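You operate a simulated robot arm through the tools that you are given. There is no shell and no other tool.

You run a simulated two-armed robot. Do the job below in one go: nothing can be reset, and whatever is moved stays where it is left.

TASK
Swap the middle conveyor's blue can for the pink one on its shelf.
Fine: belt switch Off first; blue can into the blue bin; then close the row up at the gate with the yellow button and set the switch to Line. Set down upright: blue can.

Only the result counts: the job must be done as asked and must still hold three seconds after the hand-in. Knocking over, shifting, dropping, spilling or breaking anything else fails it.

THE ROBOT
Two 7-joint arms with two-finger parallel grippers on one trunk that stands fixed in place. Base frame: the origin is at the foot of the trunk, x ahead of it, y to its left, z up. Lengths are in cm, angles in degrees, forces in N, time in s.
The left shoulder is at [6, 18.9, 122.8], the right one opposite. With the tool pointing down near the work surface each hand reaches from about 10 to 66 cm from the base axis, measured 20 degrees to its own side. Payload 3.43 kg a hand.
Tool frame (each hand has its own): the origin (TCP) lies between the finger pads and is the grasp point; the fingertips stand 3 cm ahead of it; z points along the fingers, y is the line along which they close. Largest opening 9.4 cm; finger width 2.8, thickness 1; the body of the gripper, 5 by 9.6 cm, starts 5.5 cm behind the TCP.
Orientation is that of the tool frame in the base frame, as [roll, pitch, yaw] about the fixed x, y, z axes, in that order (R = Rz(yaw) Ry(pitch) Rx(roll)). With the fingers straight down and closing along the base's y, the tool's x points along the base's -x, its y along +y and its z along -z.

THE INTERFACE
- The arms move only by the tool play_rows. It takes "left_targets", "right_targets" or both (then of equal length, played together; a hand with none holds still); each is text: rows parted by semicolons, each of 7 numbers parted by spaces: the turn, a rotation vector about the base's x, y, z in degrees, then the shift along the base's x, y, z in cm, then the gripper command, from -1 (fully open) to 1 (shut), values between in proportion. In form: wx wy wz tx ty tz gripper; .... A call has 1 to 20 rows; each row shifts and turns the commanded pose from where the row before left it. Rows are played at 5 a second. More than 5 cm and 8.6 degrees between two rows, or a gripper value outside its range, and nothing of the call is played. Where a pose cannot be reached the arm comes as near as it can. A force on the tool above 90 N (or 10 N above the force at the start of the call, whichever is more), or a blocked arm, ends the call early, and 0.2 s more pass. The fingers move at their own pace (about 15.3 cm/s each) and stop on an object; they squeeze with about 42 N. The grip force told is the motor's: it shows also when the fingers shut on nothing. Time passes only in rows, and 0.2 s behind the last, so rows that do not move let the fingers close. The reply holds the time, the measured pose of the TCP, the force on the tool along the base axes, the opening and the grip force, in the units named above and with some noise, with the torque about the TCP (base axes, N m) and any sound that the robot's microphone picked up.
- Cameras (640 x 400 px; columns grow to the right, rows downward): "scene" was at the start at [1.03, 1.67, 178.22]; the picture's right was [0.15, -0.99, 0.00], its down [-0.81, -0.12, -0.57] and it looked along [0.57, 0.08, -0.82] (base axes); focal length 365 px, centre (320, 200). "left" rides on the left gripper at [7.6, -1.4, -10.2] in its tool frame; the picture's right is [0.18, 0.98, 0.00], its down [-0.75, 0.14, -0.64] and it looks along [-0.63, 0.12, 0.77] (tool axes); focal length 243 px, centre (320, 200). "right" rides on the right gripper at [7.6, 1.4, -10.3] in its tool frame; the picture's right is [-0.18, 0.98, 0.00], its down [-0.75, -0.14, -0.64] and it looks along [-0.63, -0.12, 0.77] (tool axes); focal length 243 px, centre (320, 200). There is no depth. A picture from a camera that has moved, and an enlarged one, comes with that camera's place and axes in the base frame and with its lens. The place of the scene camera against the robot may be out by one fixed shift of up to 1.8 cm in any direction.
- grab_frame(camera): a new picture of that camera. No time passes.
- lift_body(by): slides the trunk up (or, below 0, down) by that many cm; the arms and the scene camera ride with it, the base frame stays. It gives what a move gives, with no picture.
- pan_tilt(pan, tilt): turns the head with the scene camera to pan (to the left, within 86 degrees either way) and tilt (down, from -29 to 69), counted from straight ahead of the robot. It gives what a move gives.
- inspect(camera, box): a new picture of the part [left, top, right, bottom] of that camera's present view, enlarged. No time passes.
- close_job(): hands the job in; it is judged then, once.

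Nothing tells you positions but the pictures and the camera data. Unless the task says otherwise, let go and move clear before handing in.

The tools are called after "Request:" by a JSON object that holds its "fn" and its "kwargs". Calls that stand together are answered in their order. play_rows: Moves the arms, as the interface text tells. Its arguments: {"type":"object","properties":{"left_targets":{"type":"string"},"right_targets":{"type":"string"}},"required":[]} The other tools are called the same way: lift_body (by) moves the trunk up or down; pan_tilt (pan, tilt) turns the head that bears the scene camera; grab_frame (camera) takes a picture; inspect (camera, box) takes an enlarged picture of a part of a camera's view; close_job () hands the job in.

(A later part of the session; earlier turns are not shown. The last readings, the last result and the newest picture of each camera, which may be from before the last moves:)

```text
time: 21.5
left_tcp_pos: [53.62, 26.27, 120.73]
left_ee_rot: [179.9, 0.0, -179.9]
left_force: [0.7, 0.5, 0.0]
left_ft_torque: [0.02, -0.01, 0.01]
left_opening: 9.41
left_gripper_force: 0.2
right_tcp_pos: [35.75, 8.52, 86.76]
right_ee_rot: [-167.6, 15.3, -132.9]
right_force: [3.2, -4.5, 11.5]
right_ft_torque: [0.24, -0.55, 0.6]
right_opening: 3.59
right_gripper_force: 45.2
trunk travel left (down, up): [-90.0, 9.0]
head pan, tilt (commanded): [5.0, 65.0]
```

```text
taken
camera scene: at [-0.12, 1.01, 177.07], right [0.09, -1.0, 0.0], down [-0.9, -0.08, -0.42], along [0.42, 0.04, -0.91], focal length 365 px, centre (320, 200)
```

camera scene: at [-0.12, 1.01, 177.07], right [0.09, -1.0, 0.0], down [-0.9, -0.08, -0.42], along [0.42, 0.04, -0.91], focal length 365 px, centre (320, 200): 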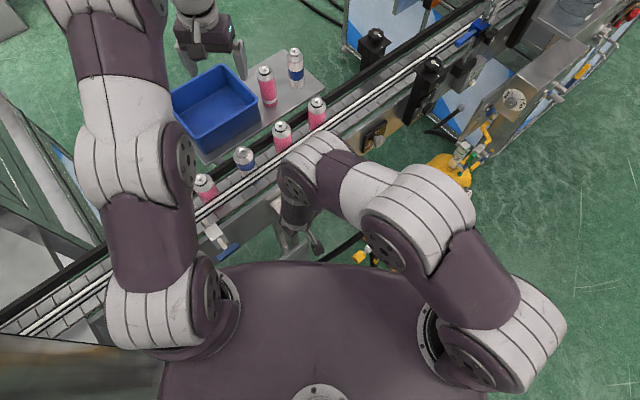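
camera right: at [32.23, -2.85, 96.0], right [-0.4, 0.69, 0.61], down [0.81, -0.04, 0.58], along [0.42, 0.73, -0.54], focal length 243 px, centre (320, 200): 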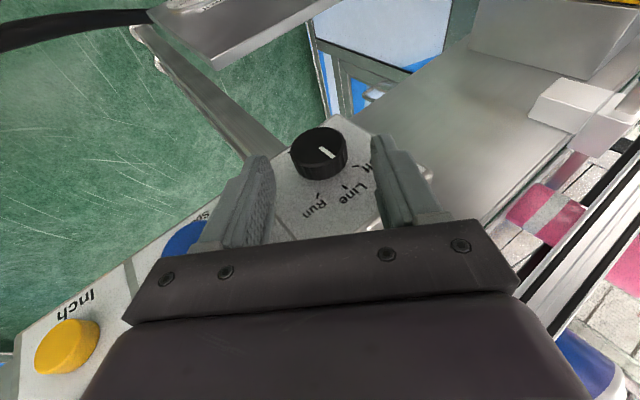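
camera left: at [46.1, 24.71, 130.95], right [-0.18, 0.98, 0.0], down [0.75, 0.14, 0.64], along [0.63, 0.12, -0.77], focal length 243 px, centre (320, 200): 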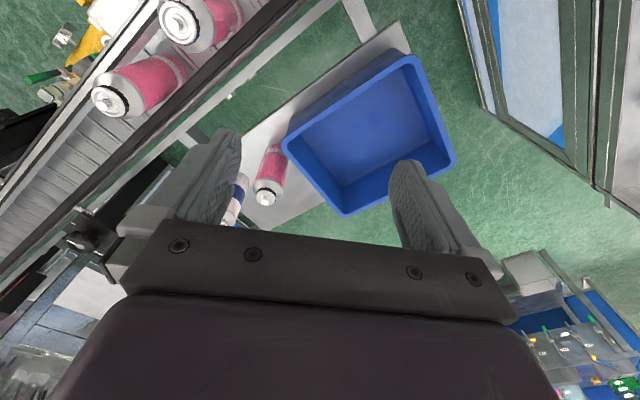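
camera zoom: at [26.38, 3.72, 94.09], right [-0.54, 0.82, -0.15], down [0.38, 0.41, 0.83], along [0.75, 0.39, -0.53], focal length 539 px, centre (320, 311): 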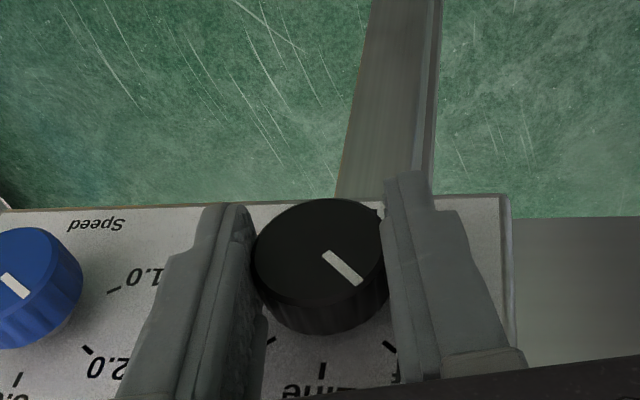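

The mark is now about 49° left of vertical, at the Off tick. I'll release, back straight off, and check it.

Request:
{"fn": "play_rows", "kwargs": {"right_targets": "0 0 0 0 0 0 0.1; 0 0 0 0 0 0 -0.3; 0 0 0 0 0 0 -0.3; 0 0 0 -1 -0.7 2.5 -0.3; 0 0 0 -1 -1 3 -0.3; 0 0 0 -0.5 -1.5 3 -0.3; 0 0 0 0 0 0 -0.3"}}

Request:
{"fn": "grab_frame", "kwargs": {"camera": "right"}}

Request:
{"fn": "inspect", "kwargs": {"camera": "right", "box": [220, 60, 420, 200]}}

```text
time: 23.1
left_tcp_pos: [53.72, 26.25, 120.64]
left_ee_rot: [180.0, 0.0, -180.0]
left_force: [-0.2, -0.2, 0.3]
left_ft_torque: [0.03, 0.0, -0.02]
left_opening: 9.4
left_gripper_force: 0.1
right_tcp_pos: [33.2, 5.43, 95.2]
right_ee_rot: [-167.7, 15.2, -133.0]
right_force: [-0.4, -0.1, 0.5]
right_ft_torque: [0.05, 0.0, -0.03]
right_opening: 6.1
right_gripper_force: 0.1
trunk travel left (down, up): [-90.0, 9.0]
head pan, tilt (commanded): [5.0, 65.0]
```

```text
taken
camera right: at [23.88, 0.6, 102.58], right [-0.54, 0.82, -0.15], down [0.38, 0.41, 0.83], along [0.75, 0.39, -0.54], focal length 243 px, centre (320, 200)
```

right: 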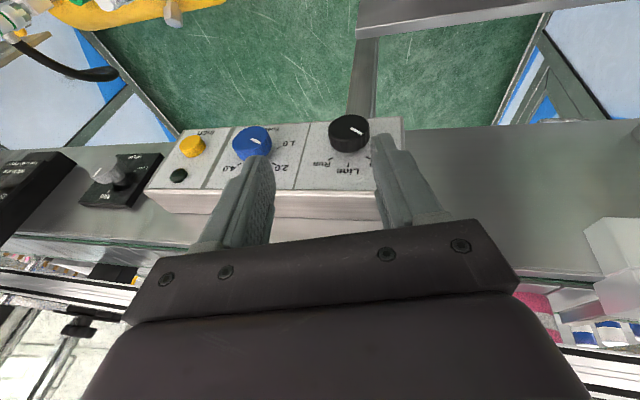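

```text
2.86 times, centred on (320, 130) of right
camera zoom: at [23.88, 0.6, 102.58], right [-0.54, 0.82, -0.15], down [0.38, 0.41, 0.83], along [0.75, 0.39, -0.54], focal length 693 px, centre (320, 400)
```

zoom: 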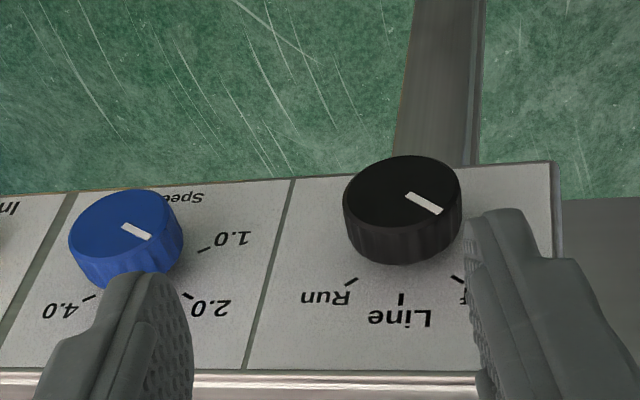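

The switch is at Off. I'll park the right hand to the right, leaning ready for the yellow button, and take fresh views of the belt.

Request:
{"fn": "play_rows", "kwargs": {"right_targets": "4.37 4.1 0 0.8 -2.68 0.4 -0.3; 4.37 4.1 0 0.8 -2.68 0.4 -0.3; 5.14 -5.46 0 1.2 -2.68 0.25 0.5; 5.14 -5.46 0 1.2 -2.68 0.25 1; 5.14 -5.46 0 1.2 -2.68 0.25 1; 5.14 -5.46 0 1.2 -2.68 0.25 1; 0 0 0 1.2 -2.68 0 1; 0 0 0 1.2 -2.68 0 1; 0 0 0 0 0 0 1"}}

Request:
{"fn": "pan_tilt", "kwargs": {"pan": 15, "tilt": 50}}

Request:
{"fn": "grab_frame", "kwargs": {"camera": "scene"}}

Request:
{"fn": "grab_frame", "kwargs": {"camera": "right"}}

```text
time: 25.1
left_tcp_pos: [53.77, 26.21, 120.73]
left_ee_rot: [-179.9, 0.0, -179.8]
left_force: [-0.1, 0.7, -0.1]
left_ft_torque: [-0.01, -0.02, 0.01]
left_opening: 9.38
left_gripper_force: 0.0
right_tcp_pos: [41.99, -15.97, 96.83]
right_ee_rot: [-179.7, 45.6, -136.0]
right_force: [-0.3, 0.1, -0.4]
right_ft_torque: [0.03, -0.02, 0.02]
right_opening: 0.03
right_gripper_force: 32.8
trunk travel left (down, up): [-90.0, 9.0]
head pan, tilt (commanded): [5.0, 65.0]
```

```text
time: 25.9
left_tcp_pos: [53.78, 26.14, 120.59]
left_ee_rot: [-180.0, 0.0, -179.9]
left_force: [-0.6, 1.0, 0.4]
left_ft_torque: [-0.02, 0.01, -0.02]
left_opening: 9.39
left_gripper_force: 0.1
right_tcp_pos: [41.9, -16.09, 96.87]
right_ee_rot: [-179.8, 45.6, -136.0]
right_force: [-0.2, -0.6, -0.6]
right_ft_torque: [0.02, 0.02, 0.02]
right_opening: 0.0
right_gripper_force: 33.1
trunk travel left (down, up): [-90.0, 9.0]
head pan, tilt (commanded): [15.0, 50.0]
```

```text
taken
camera scene: at [1.33, 2.6, 178.87], right [0.26, -0.97, 0.0], down [-0.74, -0.2, -0.64], along [0.62, 0.17, -0.77], focal length 365 px, centre (320, 200)
```

scene: 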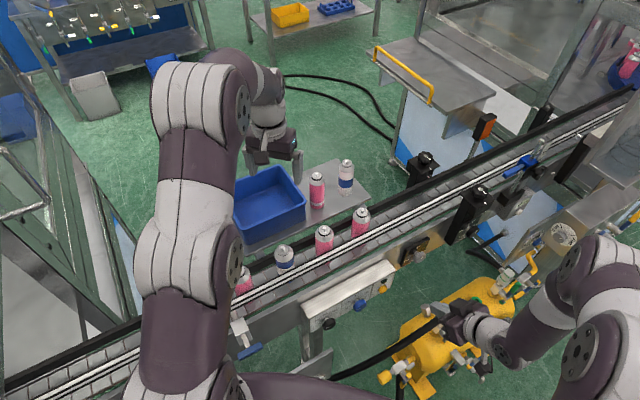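

```text
taken
camera right: at [31.88, -23.8, 98.62], right [-0.59, 0.8, 0.13], down [0.15, -0.05, 0.99], along [0.8, 0.6, -0.09], focal length 243 px, centre (320, 200)
```

right: 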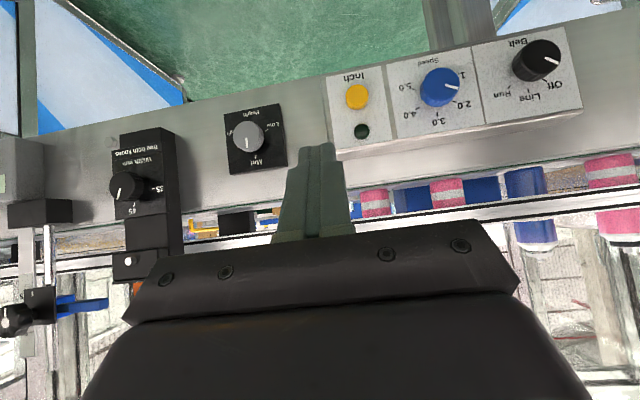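

Request:
{"fn": "inspect", "kwargs": {"camera": "right", "box": [320, 20, 600, 180]}}

Request:
{"fn": "inspect", "kwargs": {"camera": "right", "box": [340, 140, 640, 300]}}

```text
2.29 times, centred on (460, 100) of right
camera zoom: at [31.88, -23.8, 98.62], right [-0.59, 0.8, 0.13], down [0.15, -0.05, 0.99], along [0.8, 0.6, -0.09], focal length 555 px, centre (0, 429)
```

zoom: 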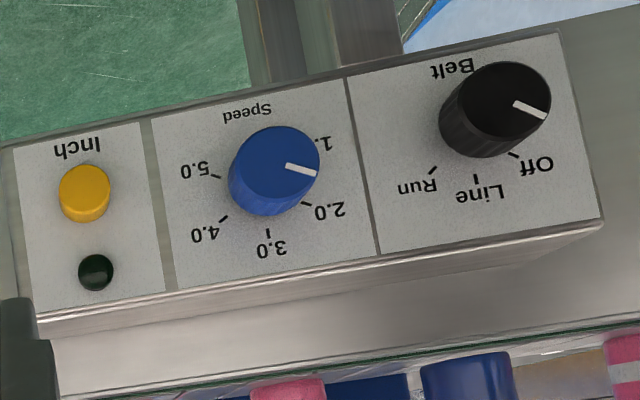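

```text
2.13 times, centred on (490, 220) of right
camera zoom: at [31.88, -23.8, 98.62], right [-0.59, 0.8, 0.13], down [0.15, -0.05, 0.99], along [0.8, 0.6, -0.09], focal length 518 px, centre (-43, 157)
```

zoom: 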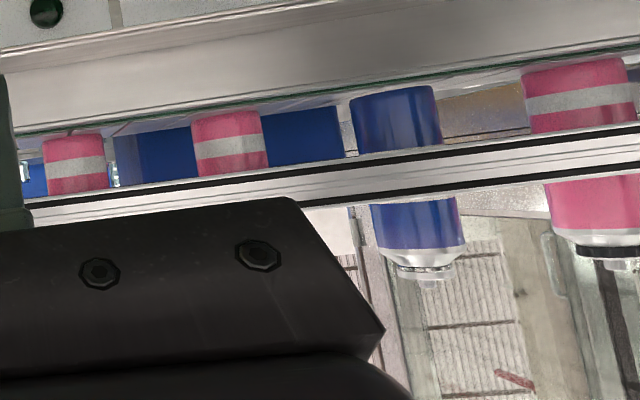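

The mark clearly points at Off. The belt surface is at about z=95.4, the can tops at about 107.8, and the near rail spans z≈99.7–102.7. I'll bring the left hand over the blue can, fingers straddling along the belt with a 20° lean.

Request:
{"fn": "play_rows", "kwargs": {"left_targets": "0 0 7.22 -1.64 -0.82 -0.5 -0.7; 0 0 7.22 -1.64 -0.82 -0.5 -0.7; 0 0 7.22 -1.64 -0.82 -0.5 -0.7; 0 0 7.22 -1.64 -0.82 -0.5 -0.7; 0 0 7.22 -1.64 -0.82 -0.5 -0.7; 0 0 7.22 -1.64 -0.82 -0.5 -0.7; 4.57 -4.85 0 -1.64 -0.82 -0.5 -0.7; 4.57 -4.85 0 -1.64 -0.82 -0.5 -0.7; 4.57 -4.85 0 -1.64 -0.82 -0.5 -0.7; 0 0 0 0 0 0 -0.7"}}

Request:
{"fn": "grab_frame", "kwargs": {"camera": "left"}}

Request:
{"fn": "grab_frame", "kwargs": {"camera": "scene"}}

```text
time: 28.1
left_tcp_pos: [39.01, 18.75, 116.1]
left_ee_rot: [-180.0, 20.0, -136.6]
left_force: [0.1, 0.5, 0.3]
left_ft_torque: [0.03, 0.05, 0.01]
left_opening: 7.95
left_gripper_force: 0.1
right_tcp_pos: [42.08, -16.03, 96.83]
right_ee_rot: [-179.8, 45.5, -136.1]
right_force: [-0.4, 1.0, 0.2]
right_ft_torque: [0.0, -0.01, 0.01]
right_opening: 0.03
right_gripper_force: 33.4
trunk travel left (down, up): [-90.0, 9.0]
head pan, tilt (commanded): [15.0, 50.0]
```

```text
taken
camera left: at [32.17, 10.55, 123.19], right [-0.8, 0.6, -0.06], down [0.26, 0.44, 0.86], along [0.54, 0.67, -0.51], focal length 243 px, centre (320, 200)
```

left: 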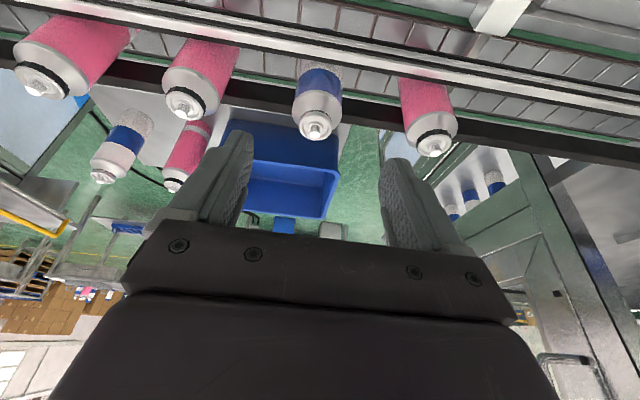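

```text
taken
camera scene: at [1.4, 2.62, 178.87], right [0.26, -0.97, 0.0], down [-0.74, -0.2, -0.64], along [0.62, 0.17, -0.77], focal length 365 px, centre (320, 200)
```

scene: 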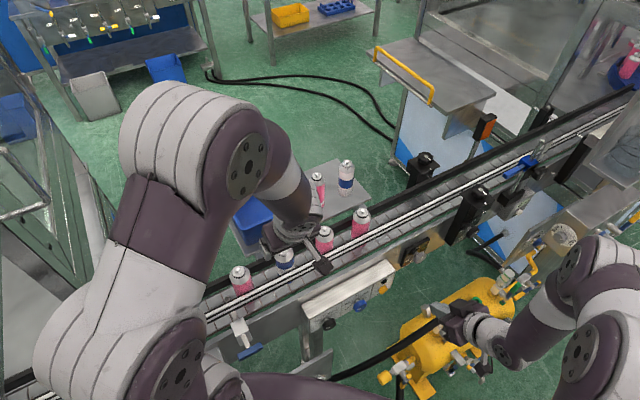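

Request:
{"fn": "inspect", "kwargs": {"camera": "left", "box": [220, 40, 420, 180]}}

Request:
{"fn": "inspect", "kwargs": {"camera": "left", "box": [0, 0, 340, 240]}}

```text
2.86 times, centred on (320, 110) of left
camera zoom: at [32.17, 10.55, 123.19], right [-0.8, 0.6, -0.06], down [0.26, 0.44, 0.86], along [0.54, 0.67, -0.51], focal length 693 px, centre (320, 457)
```

zoom: 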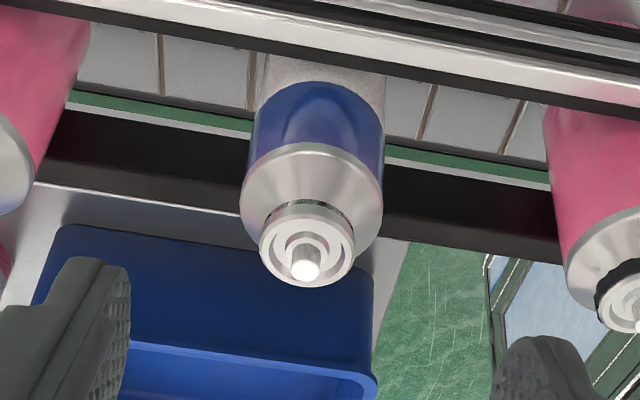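

```text
1.67 times, centred on (170, 120) of left
camera zoom: at [32.17, 10.55, 123.19], right [-0.8, 0.6, -0.06], down [0.26, 0.44, 0.86], along [0.54, 0.67, -0.51], focal length 404 px, centre (570, 333)
```

zoom: 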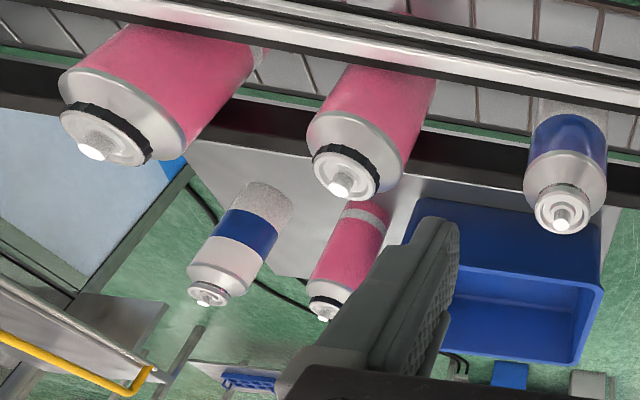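

The blue can sits at about (42.0, 21.7) and is centred between the fingers. I'll descend along the tool axis in two steps.

Request:
{"fn": "play_rows", "kwargs": {"left_targets": "0 0 0 0.443 0.421 -1.93 -0.7; 0 0 0 0.443 0.421 -1.93 -0.7; 0 0 0 0.443 0.421 -1.93 -0.7; 0 0 0 0.443 0.421 -1.93 -0.7; 0 0 0 0 0 0 -0.7"}}

Request:
{"fn": "grab_frame", "kwargs": {"camera": "left"}}

```text
time: 29.2
left_tcp_pos: [40.62, 20.53, 108.46]
left_ee_rot: [-180.0, 19.9, -136.7]
left_force: [0.9, -0.1, -0.7]
left_ft_torque: [0.01, 0.01, 0.01]
left_opening: 8.02
left_gripper_force: 0.0
right_tcp_pos: [41.99, -16.04, 96.88]
right_ee_rot: [-179.8, 45.5, -136.0]
right_force: [0.1, 0.1, 0.0]
right_ft_torque: [-0.01, -0.03, -0.03]
right_opening: 0.01
right_gripper_force: 33.1
trunk travel left (down, up): [-90.0, 9.0]
head pan, tilt (commanded): [15.0, 50.0]
```

```text
taken
camera left: at [33.93, 12.24, 115.46], right [-0.8, 0.6, -0.06], down [0.26, 0.44, 0.86], along [0.54, 0.67, -0.5], focal length 243 px, centre (320, 200)
```

left: 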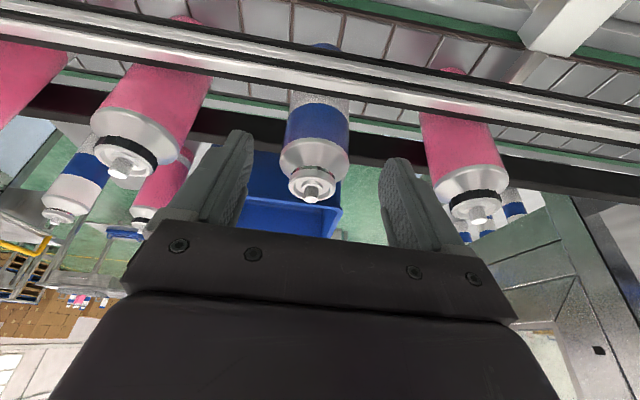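

Request:
{"fn": "play_rows", "kwargs": {"left_targets": "0 0 0 0.54 0.29 -1.95 -0.7; 0 0 0 0.47 0.36 -1.95 -0.7; 0 0 0 0.47 0.36 -1.95 -0.7; 0 0 0 0 0 0 -0.7"}}

Request:
{"fn": "grab_frame", "kwargs": {"camera": "left"}}

Request:
{"fn": "grab_frame", "kwargs": {"camera": "right"}}

```text
time: 30.2
left_tcp_pos: [42.15, 21.46, 102.6]
left_ee_rot: [-179.9, 20.0, -136.6]
left_force: [-0.2, 0.4, 0.0]
left_ft_torque: [-0.04, 0.0, 0.02]
left_opening: 7.99
left_gripper_force: 0.1
right_tcp_pos: [41.96, -16.05, 96.89]
right_ee_rot: [-179.7, 45.6, -136.0]
right_force: [0.0, -0.6, -0.8]
right_ft_torque: [0.04, -0.01, -0.03]
right_opening: 0.0
right_gripper_force: 32.6
trunk travel left (down, up): [-90.0, 9.0]
head pan, tilt (commanded): [15.0, 50.0]
```

```text
taken
camera left: at [35.43, 13.25, 109.64], right [-0.8, 0.6, -0.06], down [0.26, 0.44, 0.86], along [0.54, 0.67, -0.5], focal length 243 px, centre (320, 200)
```

left: 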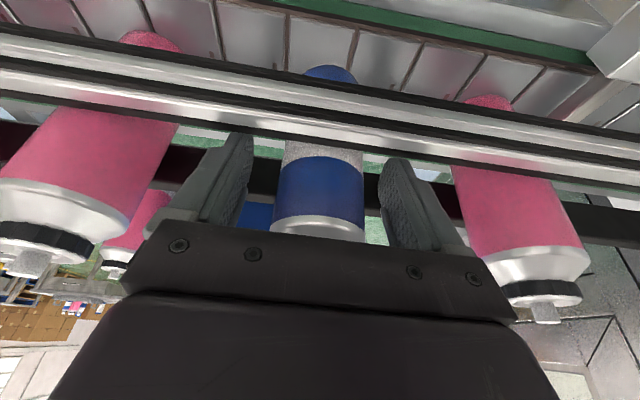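

```text
taken
camera right: at [31.87, -23.81, 98.62], right [-0.59, 0.8, 0.13], down [0.15, -0.05, 0.99], along [0.8, 0.6, -0.09], focal length 243 px, centre (320, 200)
```

right: 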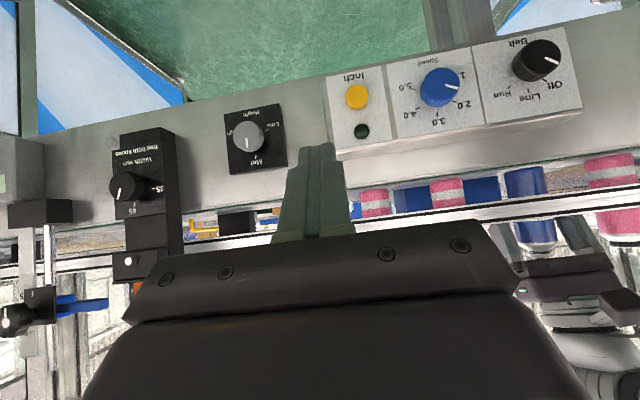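

Request:
{"fn": "inspect", "kwargs": {"camera": "right", "box": [460, 150, 640, 330]}}

```text
2.22 times, centred on (550, 240) of right
camera zoom: at [31.87, -23.81, 98.62], right [-0.59, 0.8, 0.13], down [0.15, -0.05, 0.99], along [0.8, 0.6, -0.09], focal length 539 px, centre (-191, 111)
```

zoom: 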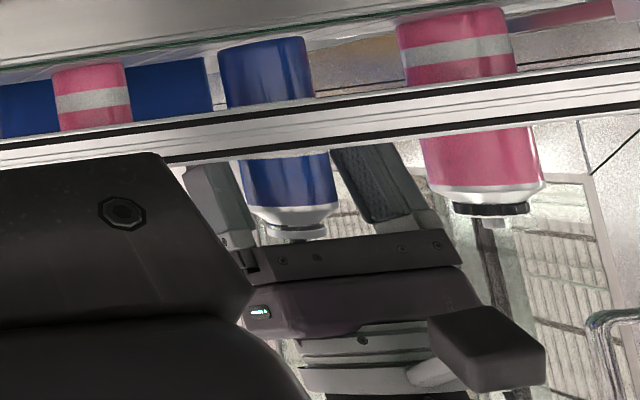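

The fingers straddle the blue can and the body is clear of the valve, so I'll close now.

Request:
{"fn": "play_rows", "kwargs": {"left_targets": "0 0 0 0 0 0 -0.3; 0 0 0 0 0 0 0.2; 0 0 0 0 0 0 1; 0 0 0 0 0 0 1"}}

Request:
{"fn": "inspect", "kwargs": {"camera": "right", "box": [460, 150, 640, 330]}}

```text
time: 31.2
left_tcp_pos: [42.19, 21.6, 102.57]
left_ee_rot: [180.0, 20.0, -136.5]
left_force: [-0.1, -0.5, -0.2]
left_ft_torque: [-0.01, -0.01, 0.0]
left_opening: 4.77
left_gripper_force: 42.4
right_tcp_pos: [42.0, -16.07, 96.93]
right_ee_rot: [-179.8, 45.5, -136.0]
right_force: [-0.6, -0.6, -0.7]
right_ft_torque: [0.02, 0.02, 0.0]
right_opening: 0.0
right_gripper_force: 32.8
trunk travel left (down, up): [-90.0, 9.0]
head pan, tilt (commanded): [15.0, 50.0]
```

```text
2.22 times, centred on (550, 240) of right
camera zoom: at [31.88, -23.81, 98.62], right [-0.59, 0.8, 0.13], down [0.15, -0.05, 0.99], along [0.8, 0.6, -0.09], focal length 539 px, centre (-191, 111)
```

zoom: 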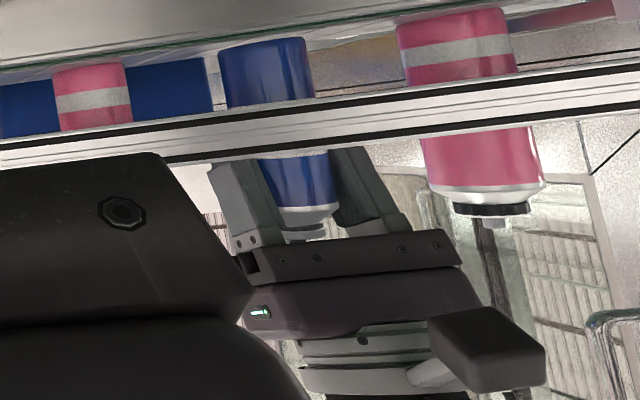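

The blue can is gripped at 4.8 cm. I'll lift straight up, then check.

Request:
{"fn": "play_rows", "kwargs": {"left_targets": "0 0 0 0 0 1 1; 0 0 0 0 0 2 1; 0 0 0 0 0 2.5 1; 0 0 0 0 0 2.5 1; 0 0 0 0 0 2 1; 0 0 0 0 0 0 1"}}

Request:
{"fn": "grab_frame", "kwargs": {"camera": "right"}}

Request:
{"fn": "grab_frame", "kwargs": {"camera": "scene"}}

```text
time: 32.6
left_tcp_pos: [42.33, 21.45, 112.65]
left_ee_rot: [-180.0, 20.0, -136.5]
left_force: [-0.3, -0.1, -1.1]
left_ft_torque: [0.0, 0.03, -0.03]
left_opening: 4.76
left_gripper_force: 41.9
right_tcp_pos: [42.08, -16.07, 96.98]
right_ee_rot: [-179.9, 45.5, -136.0]
right_force: [-0.1, -0.1, -0.4]
right_ft_torque: [0.01, 0.0, -0.01]
right_opening: 0.0
right_gripper_force: 33.1
trunk travel left (down, up): [-90.0, 9.0]
head pan, tilt (commanded): [15.0, 50.0]
```

```text
taken
camera right: at [31.9, -23.8, 98.61], right [-0.59, 0.8, 0.13], down [0.15, -0.05, 0.99], along [0.8, 0.6, -0.09], focal length 243 px, centre (320, 200)
```

right: 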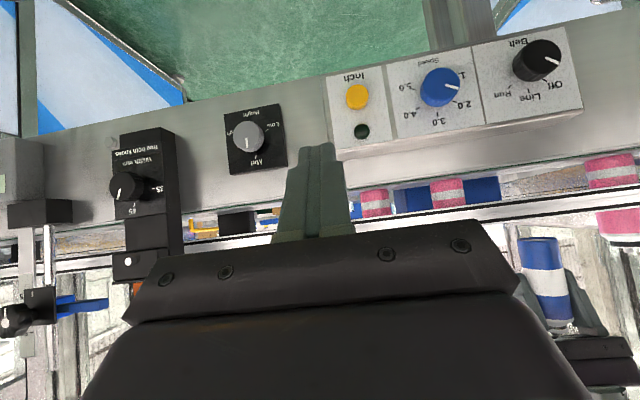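

```text
taken
camera scene: at [1.38, 2.6, 178.87], right [0.26, -0.97, 0.0], down [-0.74, -0.2, -0.64], along [0.62, 0.17, -0.77], focal length 365 px, centre (320, 200)
```

scene: 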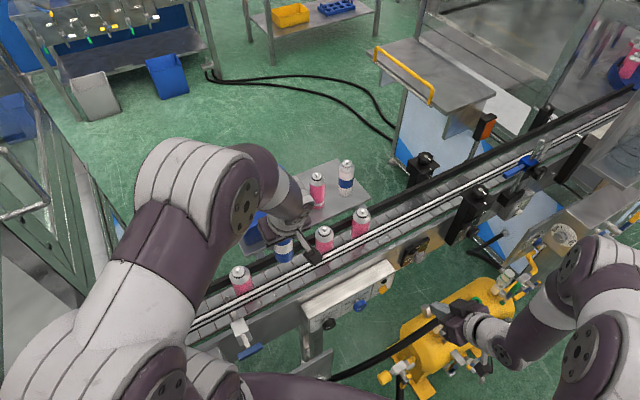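

The can is up at base z≈105. I'll move it across over the bin centre.

Request:
{"fn": "play_rows", "kwargs": {"left_targets": "0 0 0 1.5 1 0 1; 0 0 0 2.5 1.7 0 1; 0 0 0 2.7 1.9 0 1; 0 0 0 2.7 1.9 0 1; 0 0 0 2.7 1.9 0 1; 0 0 0 2.7 1.9 0 1; 0 0 0 2.5 1.7 0 1; 0 0 0 1.7 1.1 0 1; 0 0 0 0 0 0 1"}}

Request:
{"fn": "grab_frame", "kwargs": {"camera": "left"}}

Request:
{"fn": "grab_frame", "kwargs": {"camera": "scene"}}

```text
time: 34.6
left_tcp_pos: [61.2, 34.53, 112.75]
left_ee_rot: [-179.9, 20.0, -136.5]
left_force: [-0.1, 0.2, -0.8]
left_ft_torque: [0.0, 0.01, 0.01]
left_opening: 4.76
left_gripper_force: 42.0
right_tcp_pos: [42.01, -16.06, 96.85]
right_ee_rot: [-179.7, 45.5, -135.9]
right_force: [-0.1, 0.2, -1.7]
right_ft_torque: [0.0, -0.03, -0.02]
right_opening: 0.0
right_gripper_force: 33.7
trunk travel left (down, up): [-90.0, 9.0]
head pan, tilt (commanded): [15.0, 50.0]
```

```text
taken
camera left: at [54.33, 26.36, 119.65], right [-0.8, 0.6, -0.06], down [0.26, 0.44, 0.86], along [0.54, 0.67, -0.5], focal length 243 px, centre (320, 200)
```

left: 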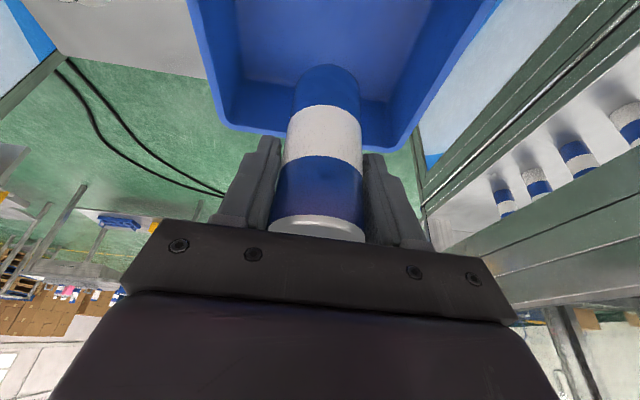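

```text
taken
camera scene: at [1.29, 2.57, 178.87], right [0.26, -0.97, 0.0], down [-0.74, -0.2, -0.64], along [0.62, 0.17, -0.77], focal length 365 px, centre (320, 200)
```

scene: 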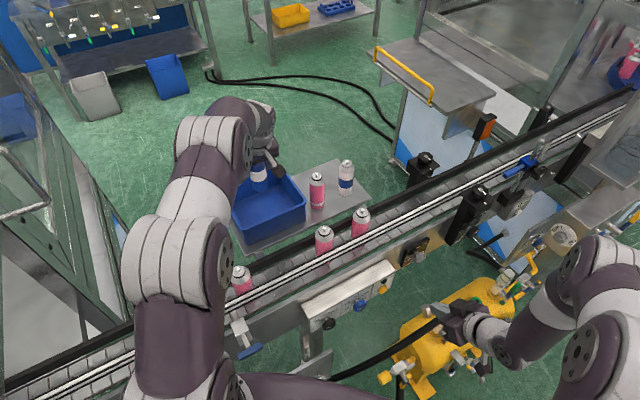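

The can is laterally centred. I'll shift it 1.2 cm further in to centre it front-to-back, then lower it part of the way.

Request:
{"fn": "play_rows", "kwargs": {"left_targets": "0 0 0 0.87 0.82 0 1; 0 0 0 0 0 -1.5 1; 0 0 0 0 0 -2 1; 0 0 0 0 0 -2 1; 0 0 0 0 0 -2 1; 0 0 0 0 0 -2 1; 0 0 0 0 0 -1 1; 0 0 0 0 0 0 1"}}

Request:
{"fn": "grab_frame", "kwargs": {"camera": "left"}}

Request:
{"fn": "inspect", "kwargs": {"camera": "scene", "box": [200, 120, 360, 260]}}

```text
time: 36.5
left_tcp_pos: [62.15, 35.54, 102.09]
left_ee_rot: [179.9, 20.0, -136.6]
left_force: [0.7, -0.2, -1.3]
left_ft_torque: [-0.01, 0.04, -0.01]
left_opening: 4.78
left_gripper_force: 42.3
right_tcp_pos: [41.97, -16.0, 96.75]
right_ee_rot: [-179.9, 45.6, -136.1]
right_force: [-0.2, -1.5, 0.7]
right_ft_torque: [0.01, -0.01, -0.05]
right_opening: 0.01
right_gripper_force: 33.4
trunk travel left (down, up): [-90.0, 9.0]
head pan, tilt (commanded): [15.0, 50.0]
```

```text
taken
camera left: at [55.28, 27.21, 109.16], right [-0.8, 0.6, -0.06], down [0.26, 0.44, 0.86], along [0.54, 0.67, -0.5], focal length 243 px, centre (320, 200)
```

left: 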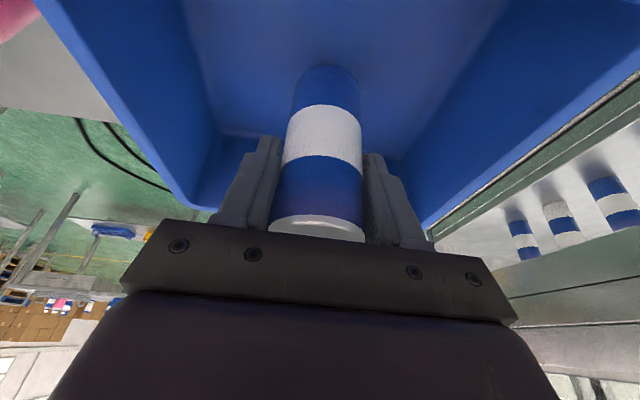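

```text
2.86 times, centred on (280, 190) of scene
camera zoom: at [1.32, 2.58, 178.87], right [0.26, -0.97, 0.0], down [-0.74, -0.2, -0.64], along [0.62, 0.17, -0.77], focal length 1043 px, centre (434, 229)
```

zoom: 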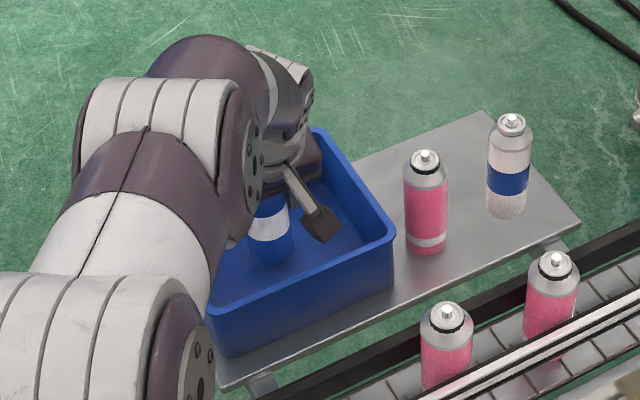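

The can is inside the bin and not yet touching the floor. I'll lower it in small steps while watching the force.

Request:
{"fn": "play_rows", "kwargs": {"left_targets": "0 0 0 0 0 -0.6 1; 0 0 0 0 0 -0.6 1; 0 0 0 0 0 -0.5 1; 0 0 0 0 0 0 1"}}

```text
time: 37.5
left_tcp_pos: [62.04, 35.47, 100.36]
left_ee_rot: [-180.0, 20.0, -136.6]
left_force: [-0.3, -0.8, -0.4]
left_ft_torque: [0.01, 0.03, -0.03]
left_opening: 4.77
left_gripper_force: 42.2
right_tcp_pos: [41.94, -16.06, 96.87]
right_ee_rot: [-179.8, 45.5, -136.0]
right_force: [-0.6, -0.8, 0.6]
right_ft_torque: [-0.01, 0.03, -0.02]
right_opening: 0.01
right_gripper_force: 33.2
trunk travel left (down, up): [-90.0, 9.0]
head pan, tilt (commanded): [15.0, 50.0]
```

Request:
{"fn": "play_rows", "kwargs": {"left_targets": "0 0 0 0 0 -0.3 1; 0 0 0 0 0 -0.3 1; 0 0 0 0 0 0 1"}}

Request:
{"fn": "inspect", "kwargs": {"camera": "scene", "box": [240, 170, 320, 240]}}

```text
time: 38.2
left_tcp_pos: [62.12, 35.48, 100.02]
left_ee_rot: [-179.9, 20.2, -136.6]
left_force: [-0.3, 1.6, 6.0]
left_ft_torque: [0.01, 0.02, 0.02]
left_opening: 4.77
left_gripper_force: 42.3
right_tcp_pos: [41.95, -16.03, 96.84]
right_ee_rot: [-179.7, 45.6, -136.0]
right_force: [-0.2, 0.3, -0.2]
right_ft_torque: [0.02, 0.01, 0.01]
right_opening: 0.0
right_gripper_force: 32.8
trunk travel left (down, up): [-90.0, 9.0]
head pan, tilt (commanded): [15.0, 50.0]
```

```text
5.71 times, centred on (280, 205) of scene
camera zoom: at [1.25, 2.55, 178.89], right [0.26, -0.97, 0.0], down [-0.74, -0.2, -0.64], along [0.62, 0.17, -0.77], focal length 2086 px, centre (549, 171)
```

zoom: 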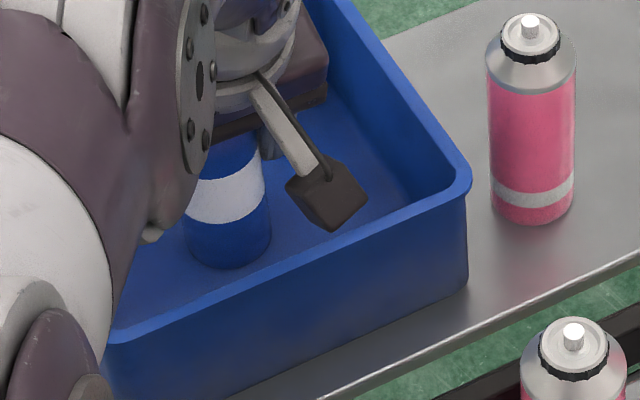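

The can has touched the bin floor (6 N upward). I'll ease off the load, open, and retreat along the tool axis.

Request:
{"fn": "play_rows", "kwargs": {"left_targets": "0 0 0 0 0 0.2 1; 0 0 0 0 0 0 0.7; 0 0 0 0 0 0 0.2; 0 0 0 0 0 0 -0.2; 0 0 0 0 0 0 -0.5; 0 0 0 0 0 0 -0.5"}}

Request:
{"fn": "grab_frame", "kwargs": {"camera": "left"}}

Request:
{"fn": "inspect", "kwargs": {"camera": "scene", "box": [240, 170, 320, 240]}}

```text
time: 39.6
left_tcp_pos: [62.08, 35.45, 99.97]
left_ee_rot: [-179.9, 20.0, -136.7]
left_force: [-0.8, -0.9, -0.4]
left_ft_torque: [0.02, 0.01, -0.03]
left_opening: 7.02
left_gripper_force: 0.2
right_tcp_pos: [41.98, -15.99, 96.81]
right_ee_rot: [-179.8, 45.5, -136.1]
right_force: [-0.8, 0.2, -0.3]
right_ft_torque: [0.02, -0.01, 0.04]
right_opening: 0.0
right_gripper_force: 33.1
trunk travel left (down, up): [-90.0, 9.0]
head pan, tilt (commanded): [15.0, 50.0]
```

```text
taken
camera left: at [55.27, 27.19, 107.07], right [-0.8, 0.6, -0.06], down [0.26, 0.44, 0.86], along [0.54, 0.67, -0.5], focal length 243 px, centre (320, 200)
```

left: 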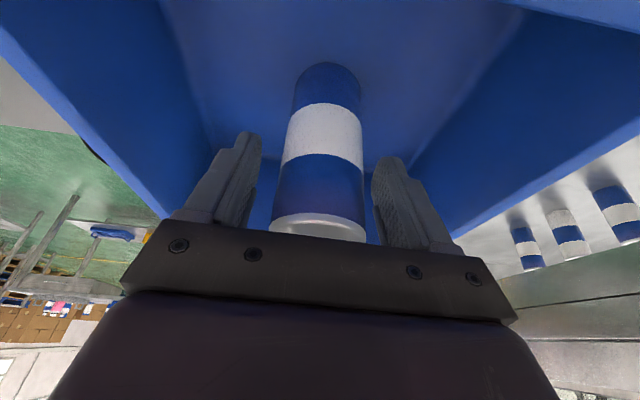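

```text
5.71 times, centred on (280, 205) of scene
camera zoom: at [1.35, 2.6, 178.87], right [0.26, -0.97, 0.0], down [-0.74, -0.2, -0.64], along [0.62, 0.17, -0.77], focal length 2086 px, centre (549, 171)
```

zoom: 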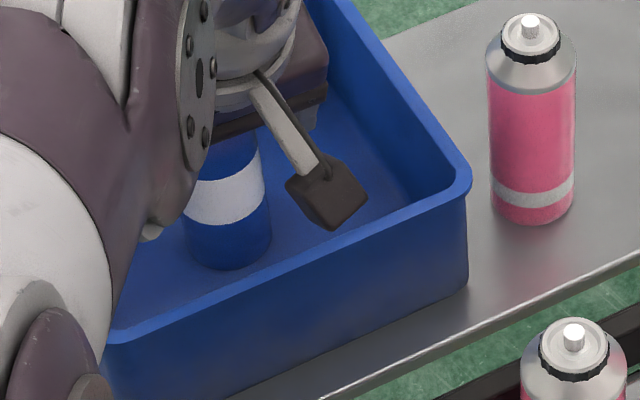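

The can stands upright in the bin. I'll retreat along the tool axis.

Request:
{"fn": "play_rows", "kwargs": {"left_targets": "0 0 0 -0.25 -0.234 0.94 -0.5; 0 0 0 -0.498 -0.468 1.88 -0.5; 0 0 0 -0.498 -0.468 1.88 -0.5; 0 0 0 -0.498 -0.468 1.88 -0.5; 0 0 0 -0.498 -0.468 1.88 -0.5; 0 0 0 -0.498 -0.468 1.88 -0.5; 0 0 0 -0.498 -0.468 1.88 -0.5; 0 0 0 0 0 0 -0.7"}}

Request:
{"fn": "grab_frame", "kwargs": {"camera": "left"}}

Request:
{"fn": "grab_frame", "kwargs": {"camera": "scene"}}

```text
time: 41.5
left_tcp_pos: [58.72, 32.36, 112.25]
left_ee_rot: [-179.9, 20.0, -136.6]
left_force: [1.0, 0.2, 0.2]
left_ft_torque: [0.03, -0.02, -0.02]
left_opening: 7.99
left_gripper_force: 0.0
right_tcp_pos: [41.93, -15.89, 96.91]
right_ee_rot: [-179.7, 45.5, -136.1]
right_force: [0.2, 0.8, 0.4]
right_ft_torque: [-0.02, -0.04, 0.0]
right_opening: 0.0
right_gripper_force: 32.7
trunk travel left (down, up): [-90.0, 9.0]
head pan, tilt (commanded): [15.0, 50.0]
```

```text
taken
camera left: at [52.06, 24.09, 119.3], right [-0.8, 0.6, -0.06], down [0.26, 0.44, 0.86], along [0.54, 0.67, -0.51], focal length 243 px, centre (320, 200)
```

left: 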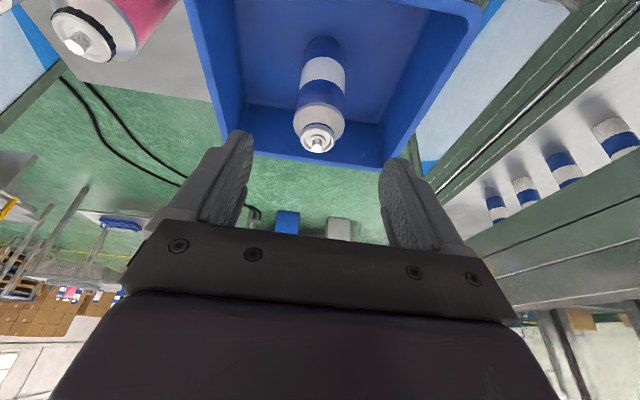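

```text
taken
camera scene: at [1.38, 2.62, 178.87], right [0.26, -0.97, 0.0], down [-0.74, -0.2, -0.64], along [0.62, 0.17, -0.77], focal length 365 px, centre (320, 200)
```

scene: 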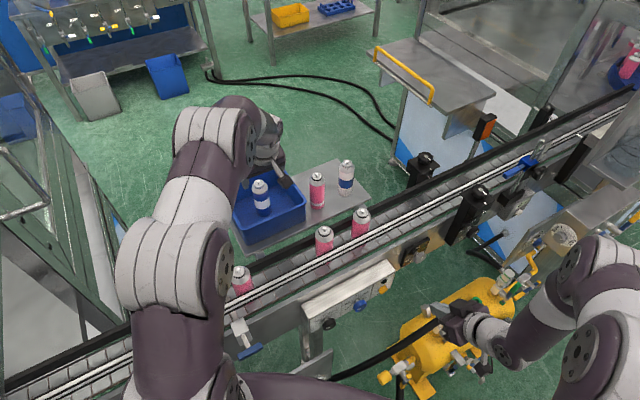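

The blue can is upright in the bin. Next is the shelf pink can. I'll lean the left hand to 35° for reach and move to its approach line, staying above everything.

Request:
{"fn": "play_rows", "kwargs": {"left_targets": "0 0 0 0.95 -2.67 0.13 -0.5; 0 0 0 0.95 -2.67 0.13 -0.5; 5.14 -5.46 0 0.95 -2.67 0.13 -0.5; 5.14 -5.46 0 0.95 -2.67 0.13 -0.5; 0 0 0 0.95 -2.67 0.13 -0.5; 0 0 0 0.95 -2.67 0.13 -0.5; 0 0 0 0 0 0 -0.5"}}

Request:
{"fn": "grab_frame", "kwargs": {"camera": "left"}}

Request:
{"fn": "grab_frame", "kwargs": {"camera": "scene"}}

```text
time: 43.0
left_tcp_pos: [64.41, 16.39, 113.02]
left_ee_rot: [-180.0, 35.0, -136.4]
left_force: [-0.1, -0.3, 0.4]
left_ft_torque: [0.01, 0.02, -0.04]
left_opening: 7.04
left_gripper_force: 0.2
right_tcp_pos: [41.96, -16.08, 96.91]
right_ee_rot: [-179.7, 45.6, -136.0]
right_force: [-0.9, -0.2, 0.0]
right_ft_torque: [0.02, 0.0, 0.0]
right_opening: 0.01
right_gripper_force: 33.2
trunk travel left (down, up): [-90.0, 9.0]
head pan, tilt (commanded): [15.0, 50.0]
```

```text
taken
camera left: at [56.62, 7.12, 117.08], right [-0.78, 0.61, -0.11], down [0.08, 0.27, 0.96], along [0.61, 0.74, -0.27], focal length 243 px, centre (320, 200)
```

left: 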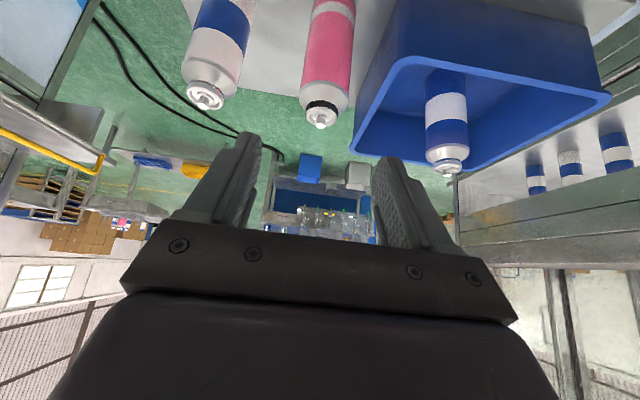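

```text
taken
camera scene: at [1.28, 2.62, 178.87], right [0.26, -0.97, 0.0], down [-0.74, -0.2, -0.64], along [0.62, 0.17, -0.77], focal length 365 px, centre (320, 200)
```

scene: 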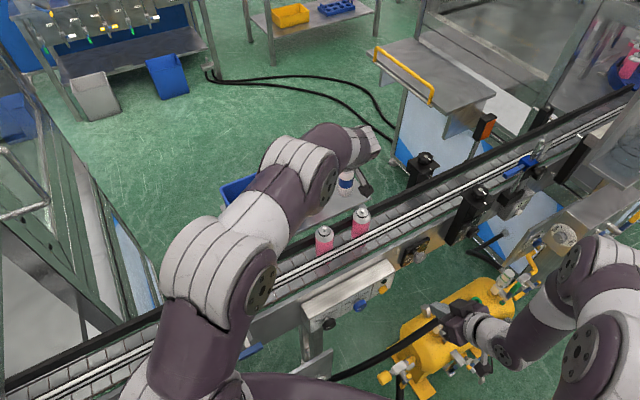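

The pink can is at about (69.2, 21.4), top at about 104.7. I'll line up and go in along the tool axis, stopping halfway to check.

Request:
{"fn": "play_rows", "kwargs": {"left_targets": "0 0 0 -1.86 -1.37 0 -0.5; 0 0 0 0.831 0.791 -1.638 -0.5; 0 0 0 0.831 0.791 -1.638 -0.5; 0 0 0 0.831 0.791 -1.638 -0.5; 0 0 0 0.831 0.791 -1.638 -0.5; 0 0 0 0 0 0 -0.5"}}

Request:
{"fn": "grab_frame", "kwargs": {"camera": "left"}}

```text
time: 44.5
left_tcp_pos: [66.01, 18.07, 106.45]
left_ee_rot: [-179.9, 35.0, -136.6]
left_force: [-0.6, -0.1, 0.0]
left_ft_torque: [-0.01, -0.03, -0.02]
left_opening: 7.05
left_gripper_force: 0.0
right_tcp_pos: [41.92, -16.03, 96.84]
right_ee_rot: [-179.8, 45.7, -136.1]
right_force: [0.0, 0.1, 0.2]
right_ft_torque: [0.04, 0.0, 0.02]
right_opening: 0.0
right_gripper_force: 33.0
trunk travel left (down, up): [-90.0, 9.0]
head pan, tilt (commanded): [15.0, 50.0]
```

```text
taken
camera left: at [58.14, 8.94, 110.58], right [-0.78, 0.61, -0.11], down [0.08, 0.27, 0.96], along [0.61, 0.74, -0.27], focal length 243 px, centre (320, 200)
```

left: 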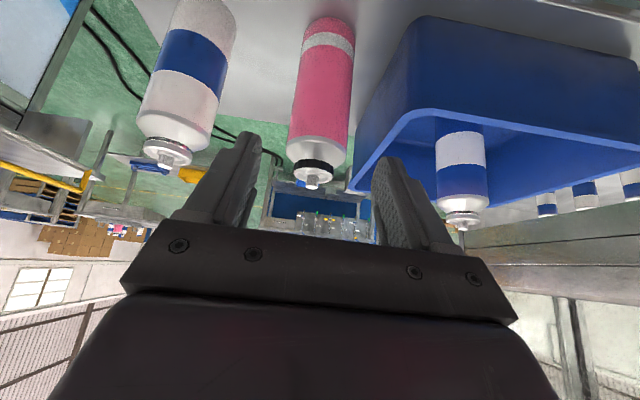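

The alignment is good and the bin rim clears the fingers by about 1.2 cm. I'll finish the approach.

Request:
{"fn": "play_rows", "kwargs": {"left_targets": "0 0 0 0.831 0.791 -1.638 -0.5; 0 0 0 0.831 0.791 -1.638 -0.5; 0 0 0 0.831 0.791 -1.638 -0.5; 0 0 0 0.8 0.77 -1.6 -0.5; 0 0 0 0 0 0 -0.5"}}

Request:
{"fn": "grab_frame", "kwargs": {"camera": "left"}}

Request:
{"fn": "inspect", "kwargs": {"camera": "scene", "box": [260, 130, 420, 250]}}

```text
time: 45.6
left_tcp_pos: [69.23, 21.23, 99.87]
left_ee_rot: [-179.9, 35.0, -136.6]
left_force: [-0.6, -0.9, -0.9]
left_ft_torque: [-0.01, 0.01, 0.02]
left_opening: 7.05
left_gripper_force: 0.0
right_tcp_pos: [41.99, -16.01, 96.82]
right_ee_rot: [-179.7, 45.6, -136.0]
right_force: [-0.2, 0.3, 1.1]
right_ft_torque: [-0.04, 0.03, -0.03]
right_opening: 0.02
right_gripper_force: 32.8
trunk travel left (down, up): [-90.0, 9.0]
head pan, tilt (commanded): [15.0, 50.0]
```

```text
taken
camera left: at [61.42, 12.0, 103.99], right [-0.78, 0.61, -0.11], down [0.08, 0.27, 0.96], along [0.61, 0.74, -0.27], focal length 243 px, centre (320, 200)
```

left: 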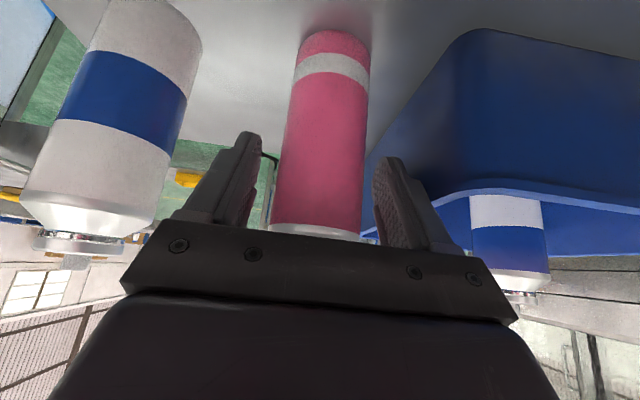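

```text
3.33 times, centred on (340, 190) of scene
camera zoom: at [1.28, 2.55, 178.87], right [0.26, -0.97, 0.0], down [-0.74, -0.2, -0.64], along [0.62, 0.17, -0.77], focal length 1217 px, centre (253, 233)
```

zoom: 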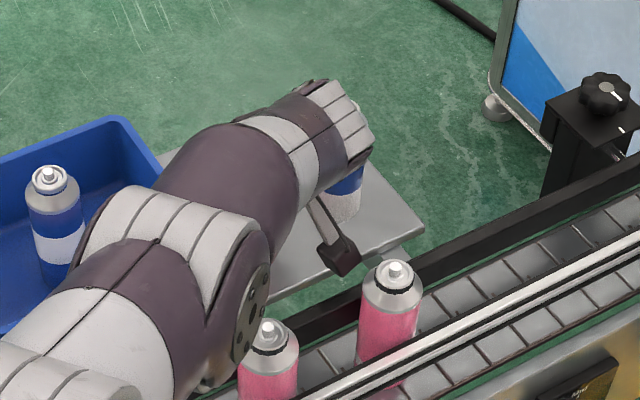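

Request:
{"fn": "play_rows", "kwargs": {"left_targets": "0 0 0 0 0 0 -0.2; 0 0 0 0 0 0 0.2; 0 0 0 0 0 0 1; 0 0 0 0 0 0 1"}}

Request:
{"fn": "grab_frame", "kwargs": {"camera": "left"}}

```text
time: 46.6
left_tcp_pos: [69.3, 21.34, 99.93]
left_ee_rot: [-179.9, 35.0, -136.6]
left_force: [-0.1, -0.4, 0.3]
left_ft_torque: [0.02, 0.01, 0.01]
left_opening: 4.74
left_gripper_force: 42.0
right_tcp_pos: [42.08, -16.01, 96.76]
right_ee_rot: [-179.7, 45.5, -136.0]
right_force: [0.5, 0.3, 1.3]
right_ft_torque: [-0.01, -0.03, 0.02]
right_opening: 0.0
right_gripper_force: 32.7
trunk travel left (down, up): [-90.0, 9.0]
head pan, tilt (commanded): [15.0, 50.0]
```

```text
taken
camera left: at [61.46, 12.01, 103.97], right [-0.78, 0.61, -0.11], down [0.08, 0.27, 0.96], along [0.61, 0.74, -0.27], focal length 243 px, centre (320, 200)
```

left: 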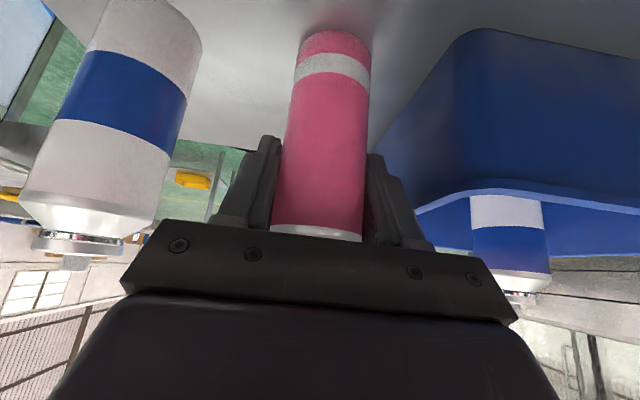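

The pink can is gripped at 4.74 cm. I'll lift it slowly off the shelf.

Request:
{"fn": "play_rows", "kwargs": {"left_targets": "0 0 0 0 0 0.8 1; 0 0 0 0 0 1.5 1; 0 0 0 0 0 2 1; 0 0 0 0 0 2.5 1; 0 0 0 0 0 2.5 1; 0 0 0 0 0 2.2 1; 0 0 0 0 0 0 1"}}

Request:
{"fn": "grab_frame", "kwargs": {"camera": "left"}}

Request:
{"fn": "grab_frame", "kwargs": {"camera": "scene"}}

```text
time: 48.2
left_tcp_pos: [69.28, 21.34, 111.38]
left_ee_rot: [-179.9, 35.0, -136.5]
left_force: [0.4, 0.1, -0.6]
left_ft_torque: [0.01, -0.02, -0.03]
left_opening: 4.74
left_gripper_force: 42.3
right_tcp_pos: [41.99, -15.98, 96.91]
right_ee_rot: [-179.8, 45.5, -136.1]
right_force: [0.2, 0.4, -0.1]
right_ft_torque: [0.03, -0.01, -0.02]
right_opening: 0.01
right_gripper_force: 32.7
trunk travel left (down, up): [-90.0, 9.0]
head pan, tilt (commanded): [15.0, 50.0]
```

```text
taken
camera left: at [61.47, 12.07, 115.47], right [-0.78, 0.61, -0.11], down [0.08, 0.27, 0.96], along [0.61, 0.74, -0.27], focal length 243 px, centre (320, 200)
```

left: 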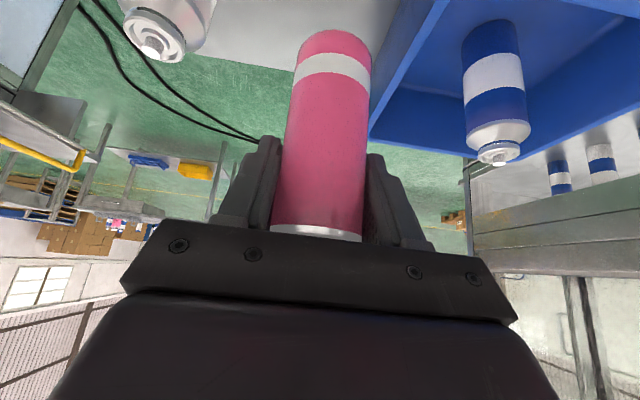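

```text
taken
camera scene: at [1.38, 2.6, 178.87], right [0.26, -0.97, 0.0], down [-0.74, -0.2, -0.64], along [0.62, 0.17, -0.77], focal length 365 px, centre (320, 200)
```

scene: 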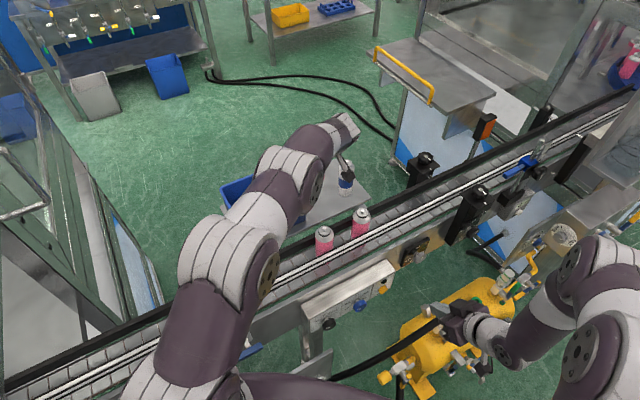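

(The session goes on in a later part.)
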